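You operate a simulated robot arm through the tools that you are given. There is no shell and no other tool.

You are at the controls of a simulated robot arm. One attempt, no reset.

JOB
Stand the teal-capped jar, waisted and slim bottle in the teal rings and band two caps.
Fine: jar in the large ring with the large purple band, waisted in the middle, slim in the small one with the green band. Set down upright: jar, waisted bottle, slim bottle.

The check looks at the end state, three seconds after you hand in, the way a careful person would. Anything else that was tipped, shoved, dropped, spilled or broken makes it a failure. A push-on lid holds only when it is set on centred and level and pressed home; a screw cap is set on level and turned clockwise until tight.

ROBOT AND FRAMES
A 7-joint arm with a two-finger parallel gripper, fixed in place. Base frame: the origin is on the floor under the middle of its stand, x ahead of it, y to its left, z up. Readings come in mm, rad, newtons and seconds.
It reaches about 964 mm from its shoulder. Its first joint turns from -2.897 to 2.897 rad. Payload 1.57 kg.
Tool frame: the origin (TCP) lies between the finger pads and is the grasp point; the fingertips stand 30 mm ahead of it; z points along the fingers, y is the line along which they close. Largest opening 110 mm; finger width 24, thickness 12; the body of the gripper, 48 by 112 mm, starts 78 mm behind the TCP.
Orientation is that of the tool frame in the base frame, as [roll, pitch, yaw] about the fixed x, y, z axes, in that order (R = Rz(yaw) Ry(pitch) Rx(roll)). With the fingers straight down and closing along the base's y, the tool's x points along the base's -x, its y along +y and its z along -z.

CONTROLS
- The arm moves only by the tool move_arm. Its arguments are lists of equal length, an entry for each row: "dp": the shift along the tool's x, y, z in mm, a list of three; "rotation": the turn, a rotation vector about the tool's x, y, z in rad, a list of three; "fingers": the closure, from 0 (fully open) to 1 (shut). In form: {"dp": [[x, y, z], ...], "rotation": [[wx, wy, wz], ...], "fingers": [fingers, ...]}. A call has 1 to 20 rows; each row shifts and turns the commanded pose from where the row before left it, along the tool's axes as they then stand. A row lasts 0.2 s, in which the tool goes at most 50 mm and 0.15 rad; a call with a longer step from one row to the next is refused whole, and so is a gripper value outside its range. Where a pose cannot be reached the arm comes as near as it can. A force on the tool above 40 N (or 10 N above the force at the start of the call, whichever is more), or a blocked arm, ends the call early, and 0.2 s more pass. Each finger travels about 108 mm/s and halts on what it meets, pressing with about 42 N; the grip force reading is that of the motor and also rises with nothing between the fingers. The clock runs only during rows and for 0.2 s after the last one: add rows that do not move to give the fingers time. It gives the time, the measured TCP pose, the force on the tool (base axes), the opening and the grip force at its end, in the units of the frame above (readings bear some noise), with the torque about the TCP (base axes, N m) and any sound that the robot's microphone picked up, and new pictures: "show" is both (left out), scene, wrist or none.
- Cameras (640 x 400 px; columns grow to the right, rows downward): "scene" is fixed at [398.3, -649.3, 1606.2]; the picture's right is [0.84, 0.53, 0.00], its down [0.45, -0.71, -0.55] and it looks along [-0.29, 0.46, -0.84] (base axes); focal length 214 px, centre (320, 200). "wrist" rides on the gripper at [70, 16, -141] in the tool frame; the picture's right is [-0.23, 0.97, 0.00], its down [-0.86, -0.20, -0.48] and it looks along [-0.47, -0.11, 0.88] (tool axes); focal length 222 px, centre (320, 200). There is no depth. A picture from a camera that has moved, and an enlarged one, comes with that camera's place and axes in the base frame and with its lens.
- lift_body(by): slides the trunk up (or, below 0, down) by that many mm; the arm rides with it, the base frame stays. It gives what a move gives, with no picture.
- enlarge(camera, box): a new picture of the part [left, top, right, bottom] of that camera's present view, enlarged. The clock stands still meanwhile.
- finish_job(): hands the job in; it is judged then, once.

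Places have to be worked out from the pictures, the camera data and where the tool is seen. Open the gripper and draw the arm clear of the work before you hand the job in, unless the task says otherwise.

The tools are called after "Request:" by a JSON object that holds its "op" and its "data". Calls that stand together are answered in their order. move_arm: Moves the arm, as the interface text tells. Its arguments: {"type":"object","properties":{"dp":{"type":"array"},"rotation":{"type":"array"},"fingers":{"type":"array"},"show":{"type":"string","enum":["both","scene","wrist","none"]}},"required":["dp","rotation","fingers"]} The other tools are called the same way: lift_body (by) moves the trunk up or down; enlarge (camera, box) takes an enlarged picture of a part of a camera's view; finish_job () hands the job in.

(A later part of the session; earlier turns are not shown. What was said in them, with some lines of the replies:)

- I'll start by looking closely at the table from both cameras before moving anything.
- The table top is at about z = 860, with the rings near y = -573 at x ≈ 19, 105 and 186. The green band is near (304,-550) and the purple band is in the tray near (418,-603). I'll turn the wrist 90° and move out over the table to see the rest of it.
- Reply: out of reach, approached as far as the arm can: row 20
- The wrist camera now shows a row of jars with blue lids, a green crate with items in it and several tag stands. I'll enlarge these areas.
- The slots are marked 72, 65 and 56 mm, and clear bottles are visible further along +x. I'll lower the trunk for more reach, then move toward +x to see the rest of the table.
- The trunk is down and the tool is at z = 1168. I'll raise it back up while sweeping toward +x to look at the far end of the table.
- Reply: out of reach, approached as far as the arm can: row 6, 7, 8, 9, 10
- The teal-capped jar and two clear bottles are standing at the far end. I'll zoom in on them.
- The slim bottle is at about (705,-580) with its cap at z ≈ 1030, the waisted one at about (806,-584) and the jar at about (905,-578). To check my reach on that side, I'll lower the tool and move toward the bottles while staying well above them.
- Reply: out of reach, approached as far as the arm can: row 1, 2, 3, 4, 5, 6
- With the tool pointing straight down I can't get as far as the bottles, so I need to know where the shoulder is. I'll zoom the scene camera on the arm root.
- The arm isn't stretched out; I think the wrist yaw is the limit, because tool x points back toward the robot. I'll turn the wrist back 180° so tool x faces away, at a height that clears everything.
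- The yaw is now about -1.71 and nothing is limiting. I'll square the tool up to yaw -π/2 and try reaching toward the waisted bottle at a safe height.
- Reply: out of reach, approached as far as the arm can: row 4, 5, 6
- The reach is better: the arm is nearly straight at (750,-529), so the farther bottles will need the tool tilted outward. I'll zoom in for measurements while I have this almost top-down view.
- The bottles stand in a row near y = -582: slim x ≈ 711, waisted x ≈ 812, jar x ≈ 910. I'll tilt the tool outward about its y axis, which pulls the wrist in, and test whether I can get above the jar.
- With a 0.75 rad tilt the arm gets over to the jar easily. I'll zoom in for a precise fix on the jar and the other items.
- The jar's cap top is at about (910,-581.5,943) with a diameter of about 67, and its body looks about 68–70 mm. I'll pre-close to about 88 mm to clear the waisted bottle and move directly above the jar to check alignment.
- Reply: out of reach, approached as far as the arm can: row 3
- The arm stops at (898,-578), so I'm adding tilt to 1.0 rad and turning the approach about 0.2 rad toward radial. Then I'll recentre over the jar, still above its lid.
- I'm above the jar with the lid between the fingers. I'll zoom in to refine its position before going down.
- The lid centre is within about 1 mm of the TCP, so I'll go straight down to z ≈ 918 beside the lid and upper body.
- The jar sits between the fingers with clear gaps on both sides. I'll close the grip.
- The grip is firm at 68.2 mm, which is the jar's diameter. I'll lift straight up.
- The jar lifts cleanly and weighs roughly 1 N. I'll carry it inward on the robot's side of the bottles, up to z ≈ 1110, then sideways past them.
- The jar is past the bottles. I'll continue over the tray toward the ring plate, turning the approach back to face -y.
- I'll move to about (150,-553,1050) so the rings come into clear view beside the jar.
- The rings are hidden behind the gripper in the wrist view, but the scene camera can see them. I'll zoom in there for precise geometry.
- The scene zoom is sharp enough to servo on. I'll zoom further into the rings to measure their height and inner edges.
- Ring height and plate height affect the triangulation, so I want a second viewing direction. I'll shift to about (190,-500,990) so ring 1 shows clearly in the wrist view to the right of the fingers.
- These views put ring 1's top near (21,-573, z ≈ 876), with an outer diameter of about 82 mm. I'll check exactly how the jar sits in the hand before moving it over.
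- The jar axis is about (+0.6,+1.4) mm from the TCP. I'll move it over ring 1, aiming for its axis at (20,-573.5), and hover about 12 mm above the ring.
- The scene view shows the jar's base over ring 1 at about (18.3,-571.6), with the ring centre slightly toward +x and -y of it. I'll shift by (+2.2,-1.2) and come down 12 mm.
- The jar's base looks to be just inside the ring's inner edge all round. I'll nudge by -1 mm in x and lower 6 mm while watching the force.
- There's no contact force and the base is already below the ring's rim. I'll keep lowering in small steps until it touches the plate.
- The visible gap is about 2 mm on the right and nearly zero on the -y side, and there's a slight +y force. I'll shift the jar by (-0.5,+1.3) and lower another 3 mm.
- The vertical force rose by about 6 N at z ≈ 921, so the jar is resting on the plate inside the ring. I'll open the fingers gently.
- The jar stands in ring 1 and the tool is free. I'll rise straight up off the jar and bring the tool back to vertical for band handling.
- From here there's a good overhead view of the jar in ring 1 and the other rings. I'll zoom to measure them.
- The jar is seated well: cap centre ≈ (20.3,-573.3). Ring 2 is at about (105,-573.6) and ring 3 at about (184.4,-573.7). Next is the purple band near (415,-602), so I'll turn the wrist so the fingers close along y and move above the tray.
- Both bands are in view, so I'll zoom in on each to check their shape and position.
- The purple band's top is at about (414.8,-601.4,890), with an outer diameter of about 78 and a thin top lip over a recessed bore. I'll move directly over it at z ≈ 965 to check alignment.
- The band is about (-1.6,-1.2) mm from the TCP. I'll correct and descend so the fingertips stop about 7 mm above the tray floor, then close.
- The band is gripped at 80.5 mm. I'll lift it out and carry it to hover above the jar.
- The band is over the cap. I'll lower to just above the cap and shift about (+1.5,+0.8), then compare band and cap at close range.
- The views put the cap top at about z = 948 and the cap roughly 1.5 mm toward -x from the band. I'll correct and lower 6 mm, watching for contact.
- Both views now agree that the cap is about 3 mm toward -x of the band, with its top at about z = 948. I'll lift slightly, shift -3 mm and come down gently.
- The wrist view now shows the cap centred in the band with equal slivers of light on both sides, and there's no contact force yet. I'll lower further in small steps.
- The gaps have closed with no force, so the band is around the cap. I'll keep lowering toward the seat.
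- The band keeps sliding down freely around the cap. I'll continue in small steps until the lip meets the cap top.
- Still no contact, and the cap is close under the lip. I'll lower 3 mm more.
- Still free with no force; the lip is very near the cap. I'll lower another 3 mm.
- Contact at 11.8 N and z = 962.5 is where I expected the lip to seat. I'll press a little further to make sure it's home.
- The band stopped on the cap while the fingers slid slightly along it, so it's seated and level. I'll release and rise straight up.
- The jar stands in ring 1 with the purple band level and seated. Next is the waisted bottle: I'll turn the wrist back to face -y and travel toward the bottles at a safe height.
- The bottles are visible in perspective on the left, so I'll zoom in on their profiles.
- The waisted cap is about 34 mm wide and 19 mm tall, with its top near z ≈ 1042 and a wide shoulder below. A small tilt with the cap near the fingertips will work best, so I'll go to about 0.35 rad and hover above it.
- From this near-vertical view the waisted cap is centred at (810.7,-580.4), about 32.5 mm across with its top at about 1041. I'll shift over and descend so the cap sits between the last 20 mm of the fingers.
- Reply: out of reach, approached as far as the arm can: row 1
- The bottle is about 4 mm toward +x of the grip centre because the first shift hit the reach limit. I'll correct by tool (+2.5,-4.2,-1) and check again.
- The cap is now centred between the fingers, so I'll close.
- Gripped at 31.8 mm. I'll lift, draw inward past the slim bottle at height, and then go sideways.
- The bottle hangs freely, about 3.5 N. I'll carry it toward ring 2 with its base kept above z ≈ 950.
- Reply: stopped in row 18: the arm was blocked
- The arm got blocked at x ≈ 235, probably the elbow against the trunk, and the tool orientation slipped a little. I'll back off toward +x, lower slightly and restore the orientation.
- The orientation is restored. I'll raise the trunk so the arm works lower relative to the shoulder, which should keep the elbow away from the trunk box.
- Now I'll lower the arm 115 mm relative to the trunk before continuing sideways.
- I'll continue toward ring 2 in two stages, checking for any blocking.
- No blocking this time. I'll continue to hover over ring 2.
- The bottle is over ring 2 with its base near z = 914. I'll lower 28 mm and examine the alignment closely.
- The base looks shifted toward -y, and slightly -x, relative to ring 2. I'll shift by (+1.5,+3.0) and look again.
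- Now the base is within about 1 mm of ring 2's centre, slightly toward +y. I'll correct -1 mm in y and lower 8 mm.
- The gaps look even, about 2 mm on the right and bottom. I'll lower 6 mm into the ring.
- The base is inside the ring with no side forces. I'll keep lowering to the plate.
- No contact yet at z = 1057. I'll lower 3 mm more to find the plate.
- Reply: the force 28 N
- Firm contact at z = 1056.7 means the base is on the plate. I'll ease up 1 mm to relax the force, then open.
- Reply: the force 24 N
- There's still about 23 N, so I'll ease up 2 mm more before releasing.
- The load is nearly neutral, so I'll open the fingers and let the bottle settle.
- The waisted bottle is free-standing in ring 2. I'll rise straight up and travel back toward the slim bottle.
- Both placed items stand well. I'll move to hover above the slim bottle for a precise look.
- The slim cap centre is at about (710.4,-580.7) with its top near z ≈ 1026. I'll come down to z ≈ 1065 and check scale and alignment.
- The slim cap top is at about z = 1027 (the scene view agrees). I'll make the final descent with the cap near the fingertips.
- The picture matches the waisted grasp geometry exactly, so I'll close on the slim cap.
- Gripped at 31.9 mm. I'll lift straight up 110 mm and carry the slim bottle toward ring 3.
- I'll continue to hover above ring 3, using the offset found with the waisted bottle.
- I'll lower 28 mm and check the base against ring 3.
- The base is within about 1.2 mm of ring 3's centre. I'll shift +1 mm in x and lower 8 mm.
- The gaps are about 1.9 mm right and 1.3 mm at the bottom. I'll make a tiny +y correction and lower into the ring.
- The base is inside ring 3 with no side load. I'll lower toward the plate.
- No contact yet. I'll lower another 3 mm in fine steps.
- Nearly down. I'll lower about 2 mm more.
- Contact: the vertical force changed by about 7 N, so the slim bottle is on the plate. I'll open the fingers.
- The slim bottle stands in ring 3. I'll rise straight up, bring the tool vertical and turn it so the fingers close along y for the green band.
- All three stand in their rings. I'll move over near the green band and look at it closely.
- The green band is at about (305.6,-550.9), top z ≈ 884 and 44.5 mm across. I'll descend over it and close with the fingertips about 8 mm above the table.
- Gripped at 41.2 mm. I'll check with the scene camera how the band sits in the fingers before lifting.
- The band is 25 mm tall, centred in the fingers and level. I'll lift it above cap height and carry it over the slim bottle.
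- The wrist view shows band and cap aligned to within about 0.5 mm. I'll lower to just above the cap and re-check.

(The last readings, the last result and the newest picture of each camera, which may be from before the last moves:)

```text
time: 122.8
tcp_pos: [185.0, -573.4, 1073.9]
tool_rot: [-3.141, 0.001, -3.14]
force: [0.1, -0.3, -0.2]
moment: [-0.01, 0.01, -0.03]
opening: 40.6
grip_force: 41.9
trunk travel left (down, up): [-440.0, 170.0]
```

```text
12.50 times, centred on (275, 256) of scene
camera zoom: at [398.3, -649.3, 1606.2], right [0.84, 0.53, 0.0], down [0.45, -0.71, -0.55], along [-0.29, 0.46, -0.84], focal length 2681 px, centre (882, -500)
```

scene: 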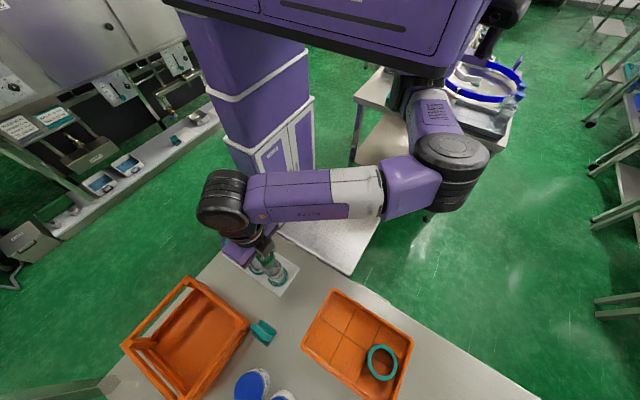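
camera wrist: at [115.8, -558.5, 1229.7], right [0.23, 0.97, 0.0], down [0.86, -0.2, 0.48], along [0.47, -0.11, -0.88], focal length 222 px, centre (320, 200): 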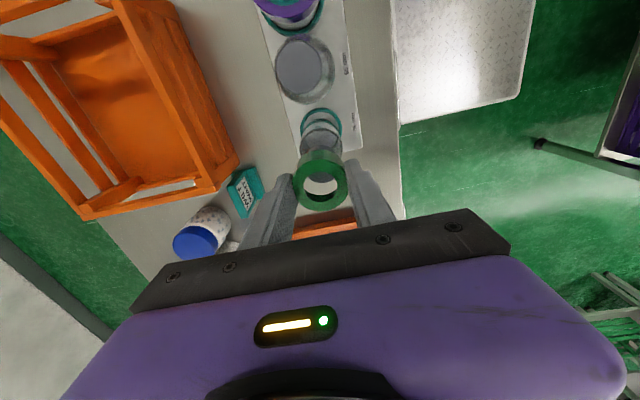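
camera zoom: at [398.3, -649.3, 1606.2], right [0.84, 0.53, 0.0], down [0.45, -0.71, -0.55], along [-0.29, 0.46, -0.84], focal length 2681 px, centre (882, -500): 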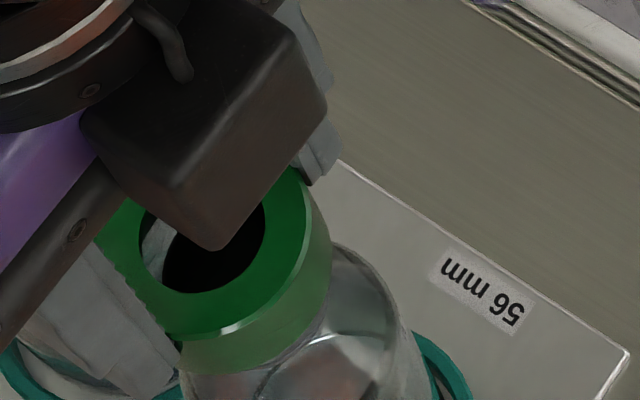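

The crescent of light is longer on the left, so the cap sits about 1.6 mm toward +y of the band. I'll correct (+0.5,+1.6) and re-check.

Request:
{"op": "move_arm", "data": {"dp": [[-0.5, 1.6, 1.5], [0, 0, 0], [0, 0, 0]], "rotation": [[0, 0, 0], [0, 0, 0], [0, 0, 0]], "fingers": [1, 1, 1], "show": "none"}}

Request:
{"op": "enlarge", "data": {"camera": "wrist", "box": [280, 140, 360, 220]}}

Request:
{"op": "enlarge", "data": {"camera": "scene", "box": [255, 240, 295, 272]}}

```text
time: 123.5
tcp_pos: [185.2, -573.5, 1071.8]
tool_rot: [3.141, 0.0, -3.141]
force: [-0.3, 0.6, -0.1]
moment: [-0.01, 0.02, 0.0]
opening: 40.5
grip_force: 41.9
trunk travel left (down, up): [-440.0, 170.0]
```

```text
5.00 times, centred on (320, 180) of wrist
camera zoom: at [115.1, -557.8, 1213.5], right [0.23, 0.97, 0.0], down [0.86, -0.2, 0.48], along [0.47, -0.11, -0.88], focal length 1111 px, centre (320, 300)
```

zoom: 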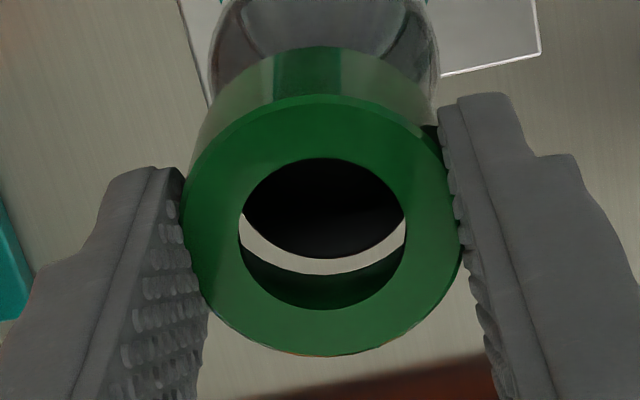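

```text
12.50 times, centred on (275, 256) of scene
camera zoom: at [398.3, -649.3, 1606.2], right [0.84, 0.53, 0.0], down [0.45, -0.71, -0.55], along [-0.29, 0.46, -0.84], focal length 2681 px, centre (882, -500)
```

zoom: 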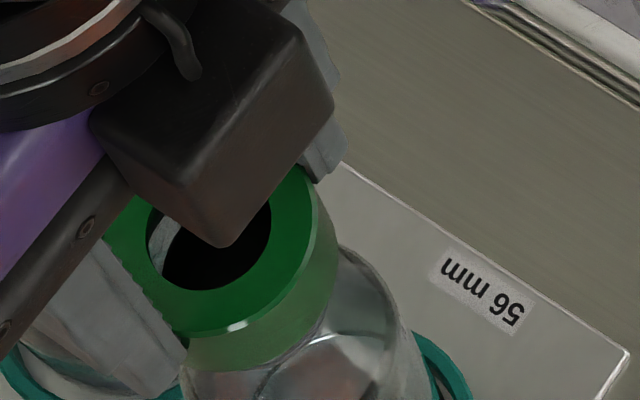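

The crescent is now symmetric. I'll apply a small +0.6 mm in x and lower 3 mm, watching for contact.

Request:
{"op": "move_arm", "data": {"dp": [[-0.6, 0, 1.5], [0, 0, 1.5], [0, 0, 0], [0, 0, 0]], "rotation": [[0, 0, 0], [0, 0, 0], [0, 0, 0], [0, 0, 0]], "fingers": [1, 1, 1, 1], "show": "none"}}

Request:
{"op": "enlarge", "data": {"camera": "wrist", "box": [280, 140, 360, 220]}}

Request:
{"op": "enlarge", "data": {"camera": "scene", "box": [255, 240, 295, 272]}}

```text
time: 124.5
tcp_pos: [184.6, -573.6, 1069.0]
tool_rot: [3.141, 0.0, -3.139]
force: [-1.0, 0.3, -0.4]
moment: [-0.03, -0.01, 0.02]
opening: 40.7
grip_force: 42.3
trunk travel left (down, up): [-440.0, 170.0]
```

```text
5.00 times, centred on (320, 180) of wrist
camera zoom: at [115.8, -557.9, 1210.3], right [0.23, 0.97, 0.0], down [0.86, -0.2, 0.48], along [0.47, -0.11, -0.88], focal length 1111 px, centre (320, 300)
```

zoom: 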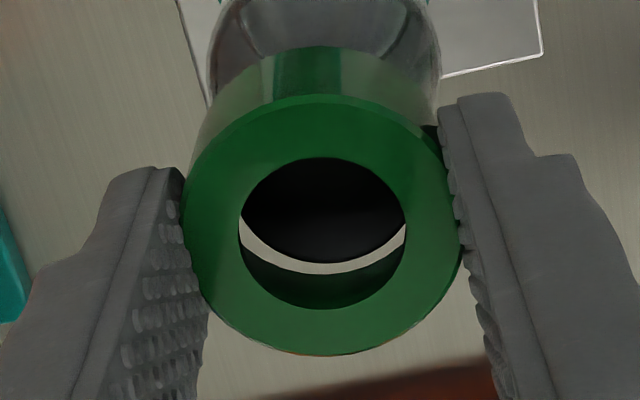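

```text
12.50 times, centred on (275, 256) of scene
camera zoom: at [398.3, -649.3, 1606.2], right [0.84, 0.53, 0.0], down [0.45, -0.71, -0.55], along [-0.29, 0.46, -0.84], focal length 2681 px, centre (882, -500)
```

zoom: 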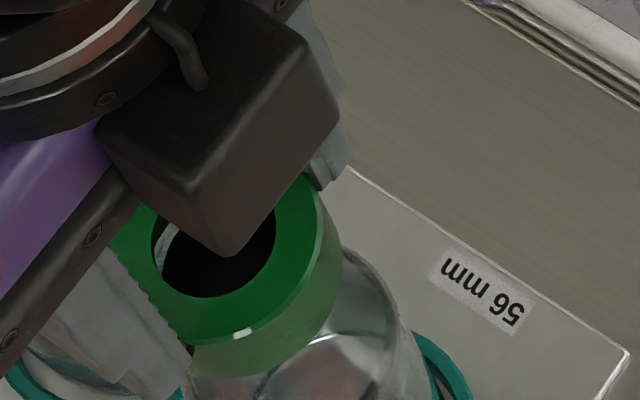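

No contact, and the crescent is narrowing evenly. I'll lower another 3 mm.

Request:
{"op": "move_arm", "data": {"dp": [[0, 0, 1.5], [0, 0, 1.5], [0, 0, 0], [0, 0, 0]], "rotation": [[0, 0, 0], [0, 0, 0], [0, 0, 0], [0, 0, 0]], "fingers": [1, 1, 1, 1], "show": "none"}}

Request:
{"op": "enlarge", "data": {"camera": "wrist", "box": [280, 140, 360, 220]}}

```text
time: 125.5
tcp_pos: [185.2, -573.6, 1066.3]
tool_rot: [3.141, 0.001, -3.139]
force: [-0.7, 1.0, -0.5]
moment: [-0.01, 0.01, 0.03]
opening: 40.9
grip_force: 41.9
trunk travel left (down, up): [-440.0, 170.0]
```

```text
5.00 times, centred on (320, 180) of wrist
camera zoom: at [116.2, -558.3, 1207.3], right [0.23, 0.97, 0.0], down [0.86, -0.2, 0.48], along [0.47, -0.11, -0.88], focal length 1111 px, centre (320, 300)
```

zoom: 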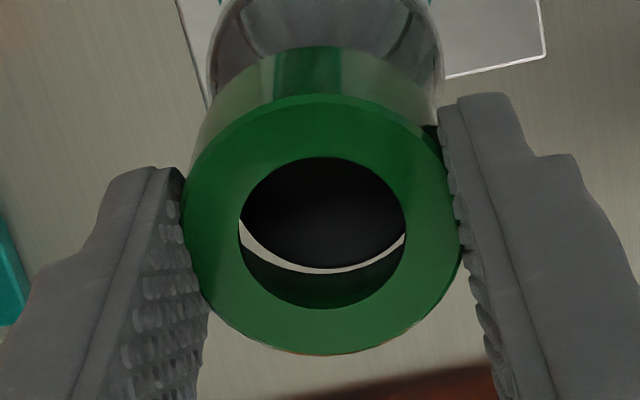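

Request:
{"op": "move_arm", "data": {"dp": [[0, 0.5, 1.5], [0, 0, 1.5], [0, 0, 0], [0, 0, 0]], "rotation": [[0, 0, 0], [0, 0, 0], [0, 0, 0], [0, 0, 0]], "fingers": [1, 1, 1, 1], "show": "none"}}

Request:
{"op": "enlarge", "data": {"camera": "wrist", "box": [280, 140, 360, 220]}}

Request:
{"op": "enlarge", "data": {"camera": "scene", "box": [255, 240, 295, 272]}}

```text
time: 126.5
tcp_pos: [185.1, -573.1, 1063.9]
tool_rot: [-3.139, -0.001, -3.14]
force: [0.4, -0.5, -0.7]
moment: [-0.01, -0.01, -0.04]
opening: 40.7
grip_force: 42.0
trunk travel left (down, up): [-440.0, 170.0]
```

```text
5.00 times, centred on (320, 180) of wrist
camera zoom: at [116.1, -558.1, 1204.6], right [0.23, 0.97, 0.0], down [0.86, -0.2, 0.48], along [0.47, -0.11, -0.88], focal length 1111 px, centre (320, 300)
```

zoom: 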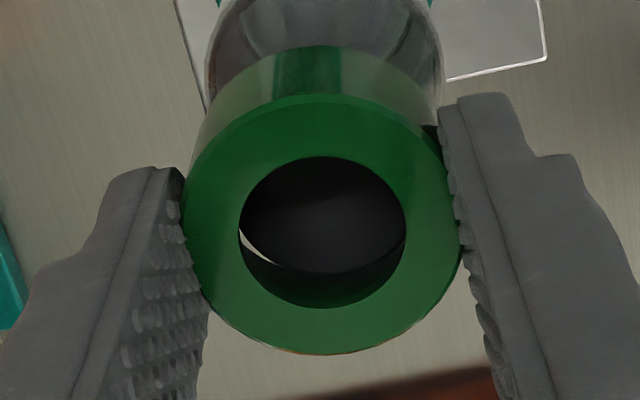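

```text
12.50 times, centred on (275, 256) of scene
camera zoom: at [398.3, -649.3, 1606.2], right [0.84, 0.53, 0.0], down [0.45, -0.71, -0.55], along [-0.29, 0.46, -0.84], focal length 2681 px, centre (882, -500)
```

zoom: 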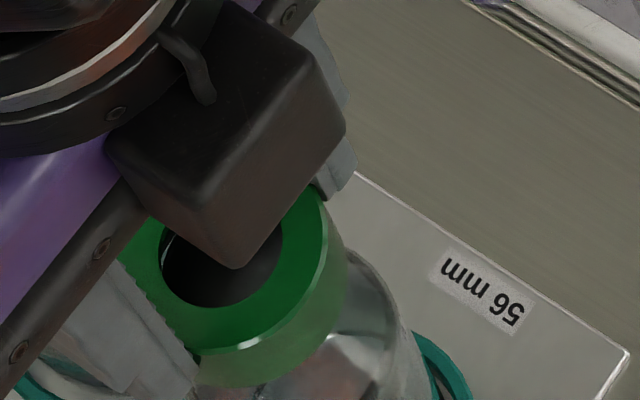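

The band is around the cap with no force. I'll nudge another 0.5 mm toward +y and keep lowering.

Request:
{"op": "move_arm", "data": {"dp": [[0, 0.5, 1.5], [0, 0, 1.5], [0, 0, 0], [0, 0, 0]], "rotation": [[0, 0, 0], [0, 0, 0], [0, 0, 0], [0, 0, 0]], "fingers": [1, 1, 1, 1], "show": "none"}}

Request:
{"op": "enlarge", "data": {"camera": "wrist", "box": [280, 140, 360, 220]}}

```text
time: 127.5
tcp_pos: [185.4, -572.3, 1060.7]
tool_rot: [-3.141, 0.0, -3.139]
force: [0.3, 0.7, 0.3]
moment: [0.0, 0.0, -0.03]
opening: 40.6
grip_force: 42.2
trunk travel left (down, up): [-440.0, 170.0]
```

```text
5.00 times, centred on (320, 180) of wrist
camera zoom: at [115.7, -557.4, 1201.3], right [0.23, 0.97, 0.0], down [0.86, -0.2, 0.48], along [0.47, -0.11, -0.88], focal length 1111 px, centre (320, 300)
```

zoom: 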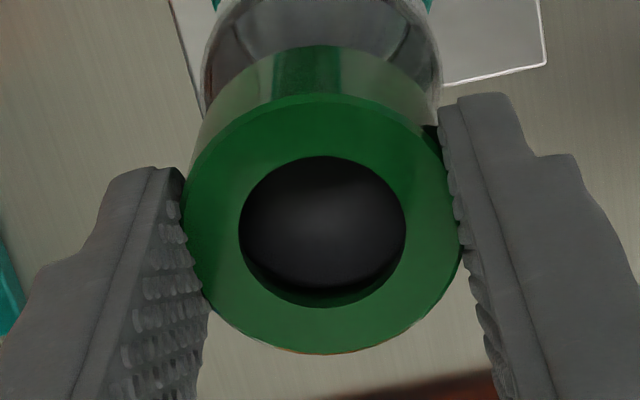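

Well centred and still free. I'll continue down 4 mm.

Request:
{"op": "move_arm", "data": {"dp": [[0, 0, 2], [0, 0, 2], [0, 0, 0], [0, 0, 0]], "rotation": [[0, 0, 0], [0, 0, 0], [0, 0, 0], [0, 0, 0]], "fingers": [1, 1, 1, 1], "show": "none"}}

Request:
{"op": "enlarge", "data": {"camera": "wrist", "box": [280, 140, 360, 220]}}

```text
time: 128.6
tcp_pos: [184.6, -572.6, 1056.3]
tool_rot: [3.14, 0.001, -3.141]
force: [0.7, 0.5, -0.2]
moment: [0.01, -0.02, 0.04]
opening: 40.7
grip_force: 41.9
trunk travel left (down, up): [-440.0, 170.0]
```

```text
5.00 times, centred on (320, 180) of wrist
camera zoom: at [115.3, -557.4, 1197.5], right [0.23, 0.97, 0.0], down [0.86, -0.2, 0.48], along [0.47, -0.11, -0.88], focal length 1111 px, centre (320, 300)
```

zoom: 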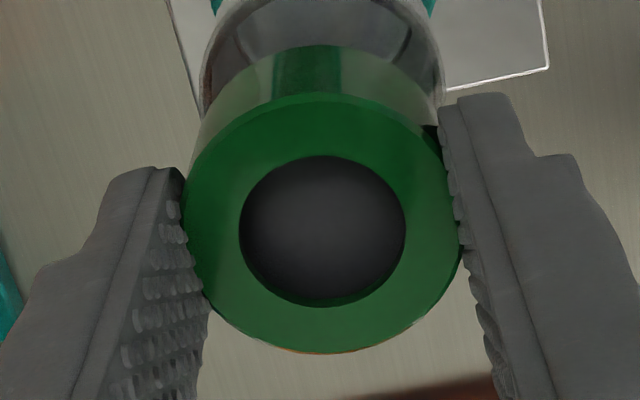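

The cap has nearly reached the lip. I'll go down another 3 mm.

Request:
{"op": "move_arm", "data": {"dp": [[0, 0, 1.5], [0, 0, 1.5], [0, 0, 0], [0, 0, 0]], "rotation": [[0, 0, 0], [0, 0, 0], [0, 0, 0], [0, 0, 0]], "fingers": [1, 1, 1, 1], "show": "none"}}

Request:
{"op": "enlarge", "data": {"camera": "wrist", "box": [280, 140, 360, 220]}}

```text
time: 129.6
tcp_pos: [184.7, -572.9, 1052.3]
tool_rot: [3.141, 0.0, -3.14]
force: [-0.3, -0.7, -0.1]
moment: [0.0, -0.02, -0.01]
opening: 40.6
grip_force: 41.8
trunk travel left (down, up): [-440.0, 170.0]
```

```text
5.00 times, centred on (320, 180) of wrist
camera zoom: at [115.6, -557.5, 1194.6], right [0.23, 0.97, 0.0], down [0.86, -0.2, 0.48], along [0.47, -0.11, -0.88], focal length 1111 px, centre (320, 300)
```

zoom: 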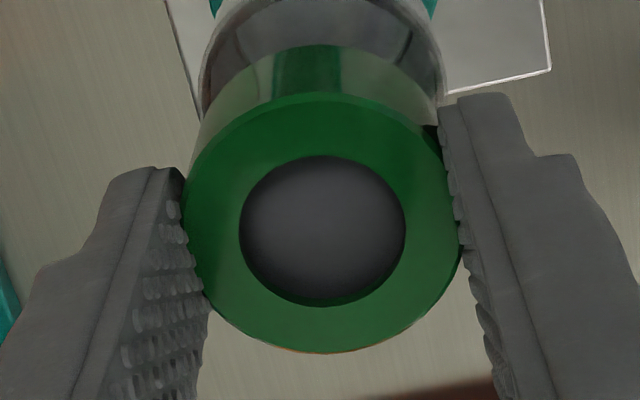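

Still no contact at z = 1052. I'll lower another 3 mm toward the expected seat near 1049.

Request:
{"op": "move_arm", "data": {"dp": [[0, 0, 1.5], [0, 0, 1.5], [0, 0, 0], [0, 0, 0]], "rotation": [[0, 0, 0], [0, 0, 0], [0, 0, 0], [0, 0, 0]], "fingers": [1, 1, 1, 1], "show": "none"}}

Request:
{"op": "enlarge", "data": {"camera": "wrist", "box": [280, 140, 360, 220]}}

Request:
{"op": "enlarge", "data": {"camera": "scene", "box": [255, 240, 295, 272]}}

```text
time: 130.6
tcp_pos: [185.4, -574.3, 1051.6]
tool_rot: [-3.141, 0.0, -3.139]
force: [0.0, 1.6, 7.9]
moment: [0.05, -0.01, 0.01]
opening: 40.7
grip_force: 41.9
trunk travel left (down, up): [-440.0, 170.0]
```

```text
5.00 times, centred on (320, 180) of wrist
camera zoom: at [115.9, -557.5, 1192.0], right [0.23, 0.97, 0.0], down [0.86, -0.2, 0.48], along [0.47, -0.11, -0.88], focal length 1111 px, centre (320, 300)
```

zoom: 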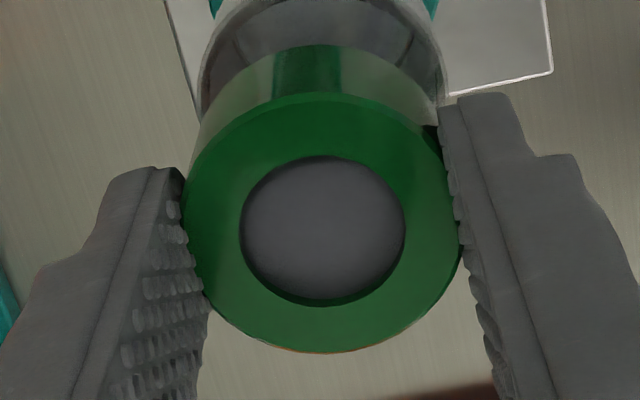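

```text
12.50 times, centred on (275, 256) of scene
camera zoom: at [398.3, -649.3, 1606.2], right [0.84, 0.53, 0.0], down [0.45, -0.71, -0.55], along [-0.29, 0.46, -0.84], focal length 2681 px, centre (882, -500)
```

zoom: 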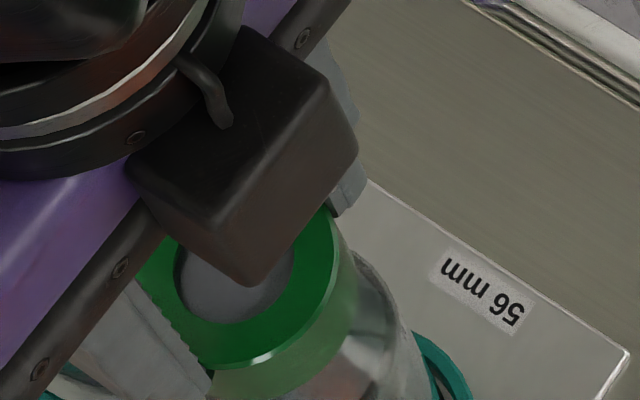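

Contact at 7.9 N with the cap right under the lip, so it's seating. I'll press slightly more to be sure.

Request:
{"op": "move_arm", "data": {"dp": [[0, 0, 1], [0, 0, 0.8], [0, 0, 0], [0, 0, 0]], "rotation": [[0, 0, 0], [0, 0, 0], [0, 0, 0], [0, 0, 0]], "fingers": [1, 1, 1, 1], "show": "none"}}

Request:
{"op": "enlarge", "data": {"camera": "wrist", "box": [280, 140, 360, 220]}}

```text
time: 131.6
tcp_pos: [184.3, -572.7, 1047.6]
tool_rot: [3.14, 0.0, -3.139]
force: [-0.5, -1.5, 4.5]
moment: [-0.03, -0.03, 0.02]
opening: 40.4
grip_force: 41.5
trunk travel left (down, up): [-440.0, 170.0]
```

```text
5.00 times, centred on (320, 180) of wrist
camera zoom: at [115.7, -557.4, 1188.9], right [0.23, 0.97, 0.0], down [0.86, -0.2, 0.48], along [0.47, -0.11, -0.88], focal length 1111 px, centre (320, 300)
```

zoom: 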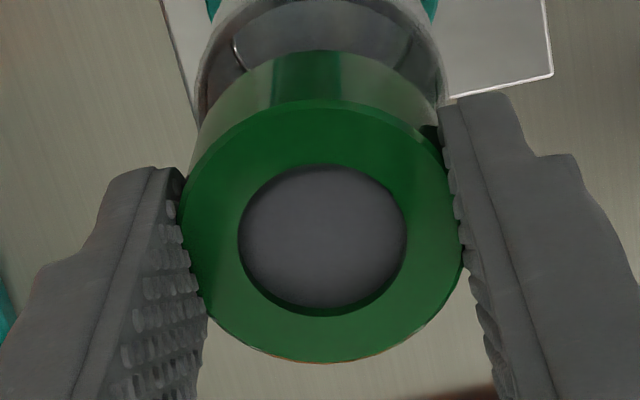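

Request:
{"op": "enlarge", "data": {"camera": "wrist", "box": [295, 155, 345, 210]}}

Request:
{"op": "enlarge", "data": {"camera": "scene", "box": [262, 250, 288, 272]}}

```text
7.27 times, centred on (320, 182) of wrist
camera zoom: at [115.7, -557.4, 1188.9], right [0.23, 0.97, 0.0], down [0.86, -0.2, 0.48], along [0.47, -0.11, -0.88], focal length 1615 px, centre (320, 327)
```

zoom: 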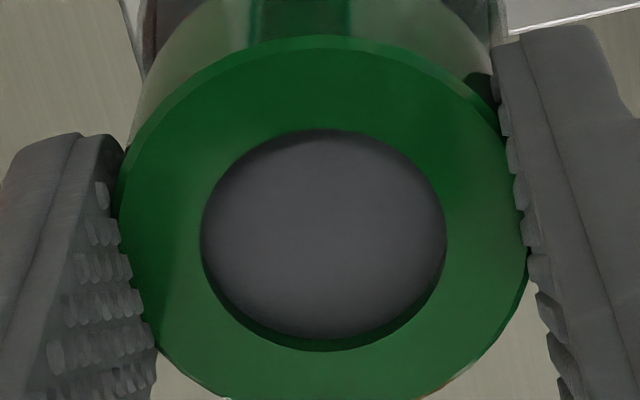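

```text
16.00 times, centred on (275, 261) of scene
camera zoom: at [398.3, -649.3, 1606.2], right [0.84, 0.53, 0.0], down [0.45, -0.71, -0.55], along [-0.29, 0.46, -0.84], focal length 3432 px, centre (1040, -776)
```

zoom: 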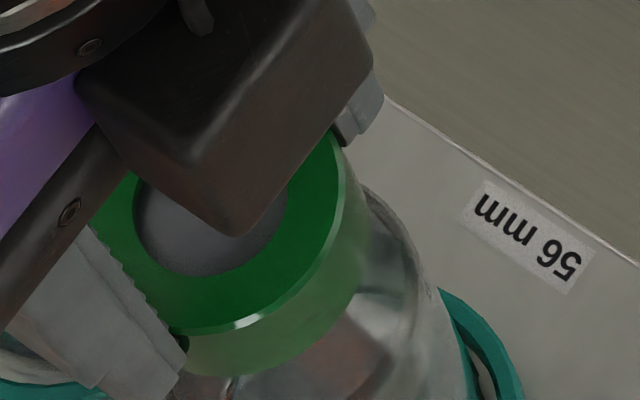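

The band sits level with the cap right under its lip. I'll release gently and rise straight up.

Request:
{"op": "move_arm", "data": {"dp": [[0, 0, 0], [0, 0, 0], [0, 0, 0], [0, 0, 0], [0, 0, -10], [0, 0, -30], [0, 0, -40], [0, 0, -40], [0, 0, 0]], "rotation": [[0, 0, 0], [0, 0, 0], [0, 0, 0], [0, 0, 0], [0, 0, 0], [0, 0, 0], [0, 0, 0], [0, 0, 0], [0, 0, 0]], "fingers": [0.6, 0.55, 0.48, 0.42, 0.4, 0.4, 0.4, 0.4, 0.4], "show": "both"}}

Request:
{"op": "enlarge", "data": {"camera": "scene", "box": [222, 222, 302, 287]}}

Request:
{"op": "enlarge", "data": {"camera": "wrist", "box": [250, 0, 410, 200]}}

```text
time: 133.6
tcp_pos: [184.8, -571.6, 1169.7]
tool_rot: [-3.141, -0.001, -3.14]
force: [-0.2, -0.5, -0.6]
moment: [-0.02, 0.05, -0.02]
opening: 66.0
grip_force: 0.0
trunk travel left (down, up): [-440.0, 170.0]
camera wrist: at [115.6, -556.5, 1310.6], right [0.23, 0.97, 0.0], down [0.86, -0.2, 0.48], along [0.47, -0.11, -0.88], focal length 222 px, centre (320, 200)
```

scene: 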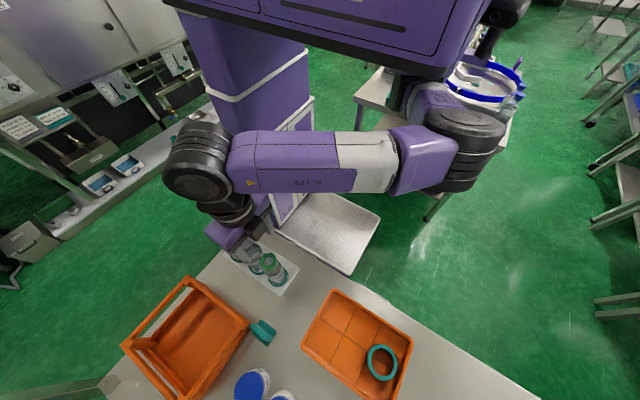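
wrist: 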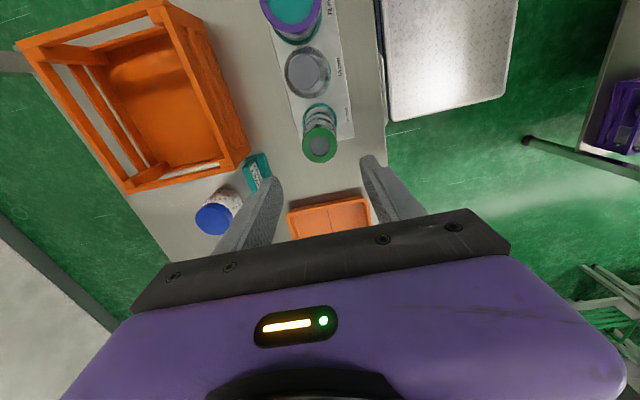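

```text
6.15 times, centred on (262, 254) of scene
camera zoom: at [398.3, -649.3, 1606.2], right [0.84, 0.53, 0.0], down [0.45, -0.71, -0.55], along [-0.29, 0.46, -0.84], focal length 1320 px, centre (677, -135)
```

zoom: 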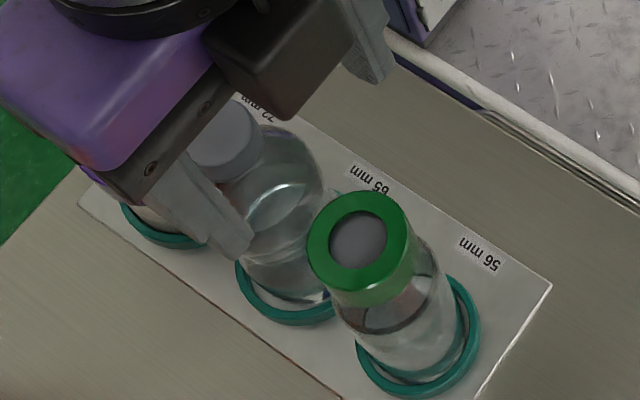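

```text
2.00 times, centred on (330, 100) of wrist
camera zoom: at [115.6, -556.5, 1310.6], right [0.23, 0.97, 0.0], down [0.86, -0.2, 0.48], along [0.47, -0.11, -0.88], focal length 444 px, centre (300, 400)
```

zoom: 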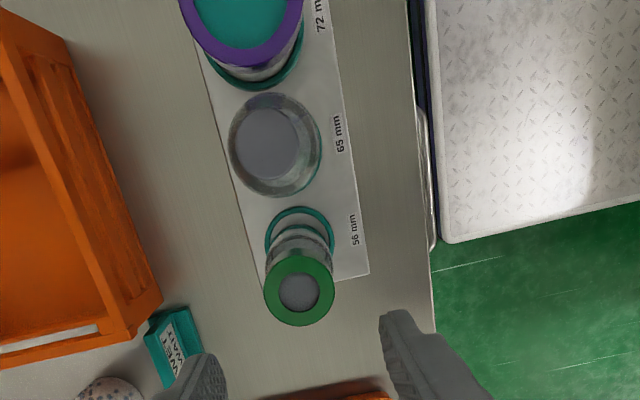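

The green band sits level on the slim cap. I'll draw the arm up and away with the gripper open, then inspect everything.

Request:
{"op": "move_arm", "data": {"dp": [[0, 0, -30], [-37, 14, -5], [-37, 14, -5], [-37, 14, -5], [-37, 14, -5], [-37, 14, -5], [-37, 14, -5], [0, 0, 0], [0, 0, 0]], "rotation": [[0, 0, 0], [0, 0, 0], [0, 0, 0], [0, 0, 0], [0, 0, 0], [0, 0, 0], [0, 0, 0], [0, 0, 0], [0, 0, 0]], "fingers": [0.4, 0.3, 0.1, 0, 0, 0, 0, 0, 0], "show": "both"}}

Request:
{"op": "enlarge", "data": {"camera": "scene", "box": [217, 222, 297, 287]}}

Request:
{"op": "enlarge", "data": {"camera": "scene", "box": [250, 240, 300, 290]}}

```text
time: 135.6
tcp_pos: [407.4, -487.6, 1229.4]
tool_rot: [-3.142, 0.0, -3.14]
force: [-0.7, -1.0, -0.6]
moment: [0.01, 0.0, 0.0]
opening: 110.0
grip_force: 0.1
trunk travel left (down, up): [-440.0, 170.0]
camera wrist: at [337.7, -472.1, 1370.8], right [0.23, 0.97, 0.0], down [0.86, -0.2, 0.48], along [0.47, -0.11, -0.88], focal length 222 px, centre (320, 200)
```

scene: 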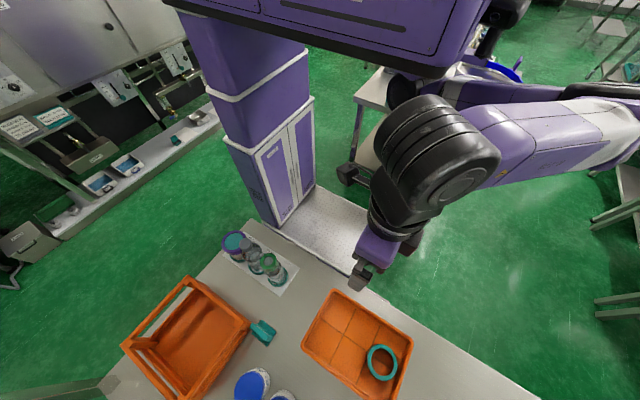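
wrist: 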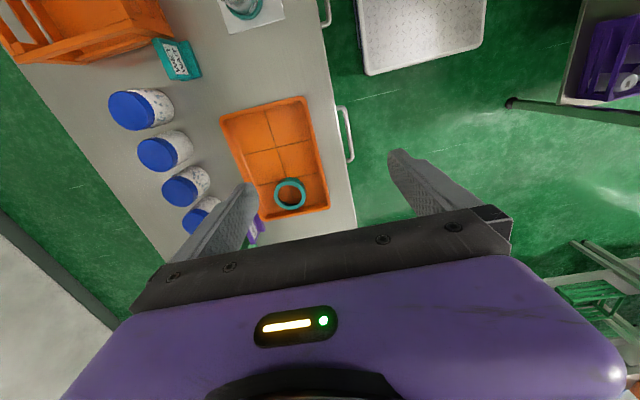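

```text
6.15 times, centred on (257, 254) of scene
camera zoom: at [398.3, -649.3, 1606.2], right [0.84, 0.53, 0.0], down [0.45, -0.71, -0.55], along [-0.29, 0.46, -0.84], focal length 1320 px, centre (708, -135)
```

zoom: 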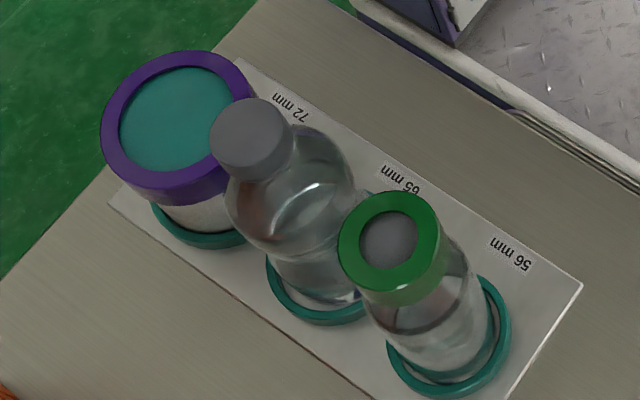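

```text
8.00 times, centred on (275, 265) of scene
camera zoom: at [398.3, -649.3, 1606.2], right [0.84, 0.53, 0.0], down [0.45, -0.71, -0.55], along [-0.29, 0.46, -0.84], focal length 1716 px, centre (680, -320)
```

zoom: 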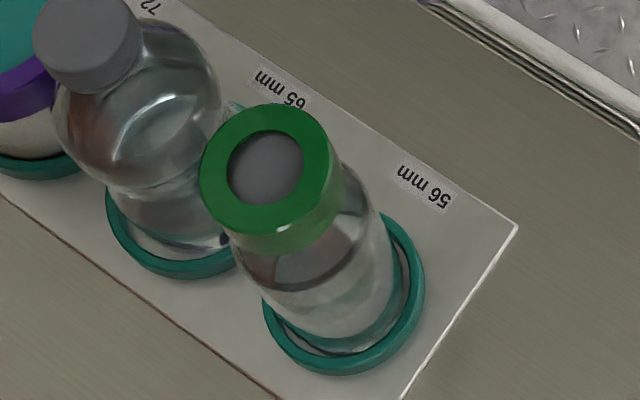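

The jar is in the 72 ring with the purple band, the waisted bottle is in the 65 ring, and the slim bottle is in the 56 ring with the green band. All three stand upright, both bands look level, nothing else was moved, and the arm is clear with the gripper open, so I'm handing in.

Request:
{"op": "finish_job", "data": {}}

```text
The job is handed in.
```

I've handed the job in: all three items stand upright in their teal rings and both caps are banded. The official result hasn't come back; this is what the final pictures showed.

| Item | Ring | Cap band |
|---|---|---|
| Teal-capped jar | large (72 mm) | large purple, level with its lip on the cap |
| Waisted bottle | middle (65 mm) | none |
| Slim bottle | small (56 mm) | green, level with its lip on the cap |

- **Order:** I set them down as jar, waisted bottle, then slim bottle.
- **Blocked arm:** while I carried the waisted bottle, the arm was blocked once and the tool tilted slightly. I backed off and straightened it, and the bottle stayed in the grip.
- **Other items:** I saw nothing else tipped, moved or dropped. The spare teal band is still in the orange tray.
- **Arm:** it is clear of the work with the gripper open.
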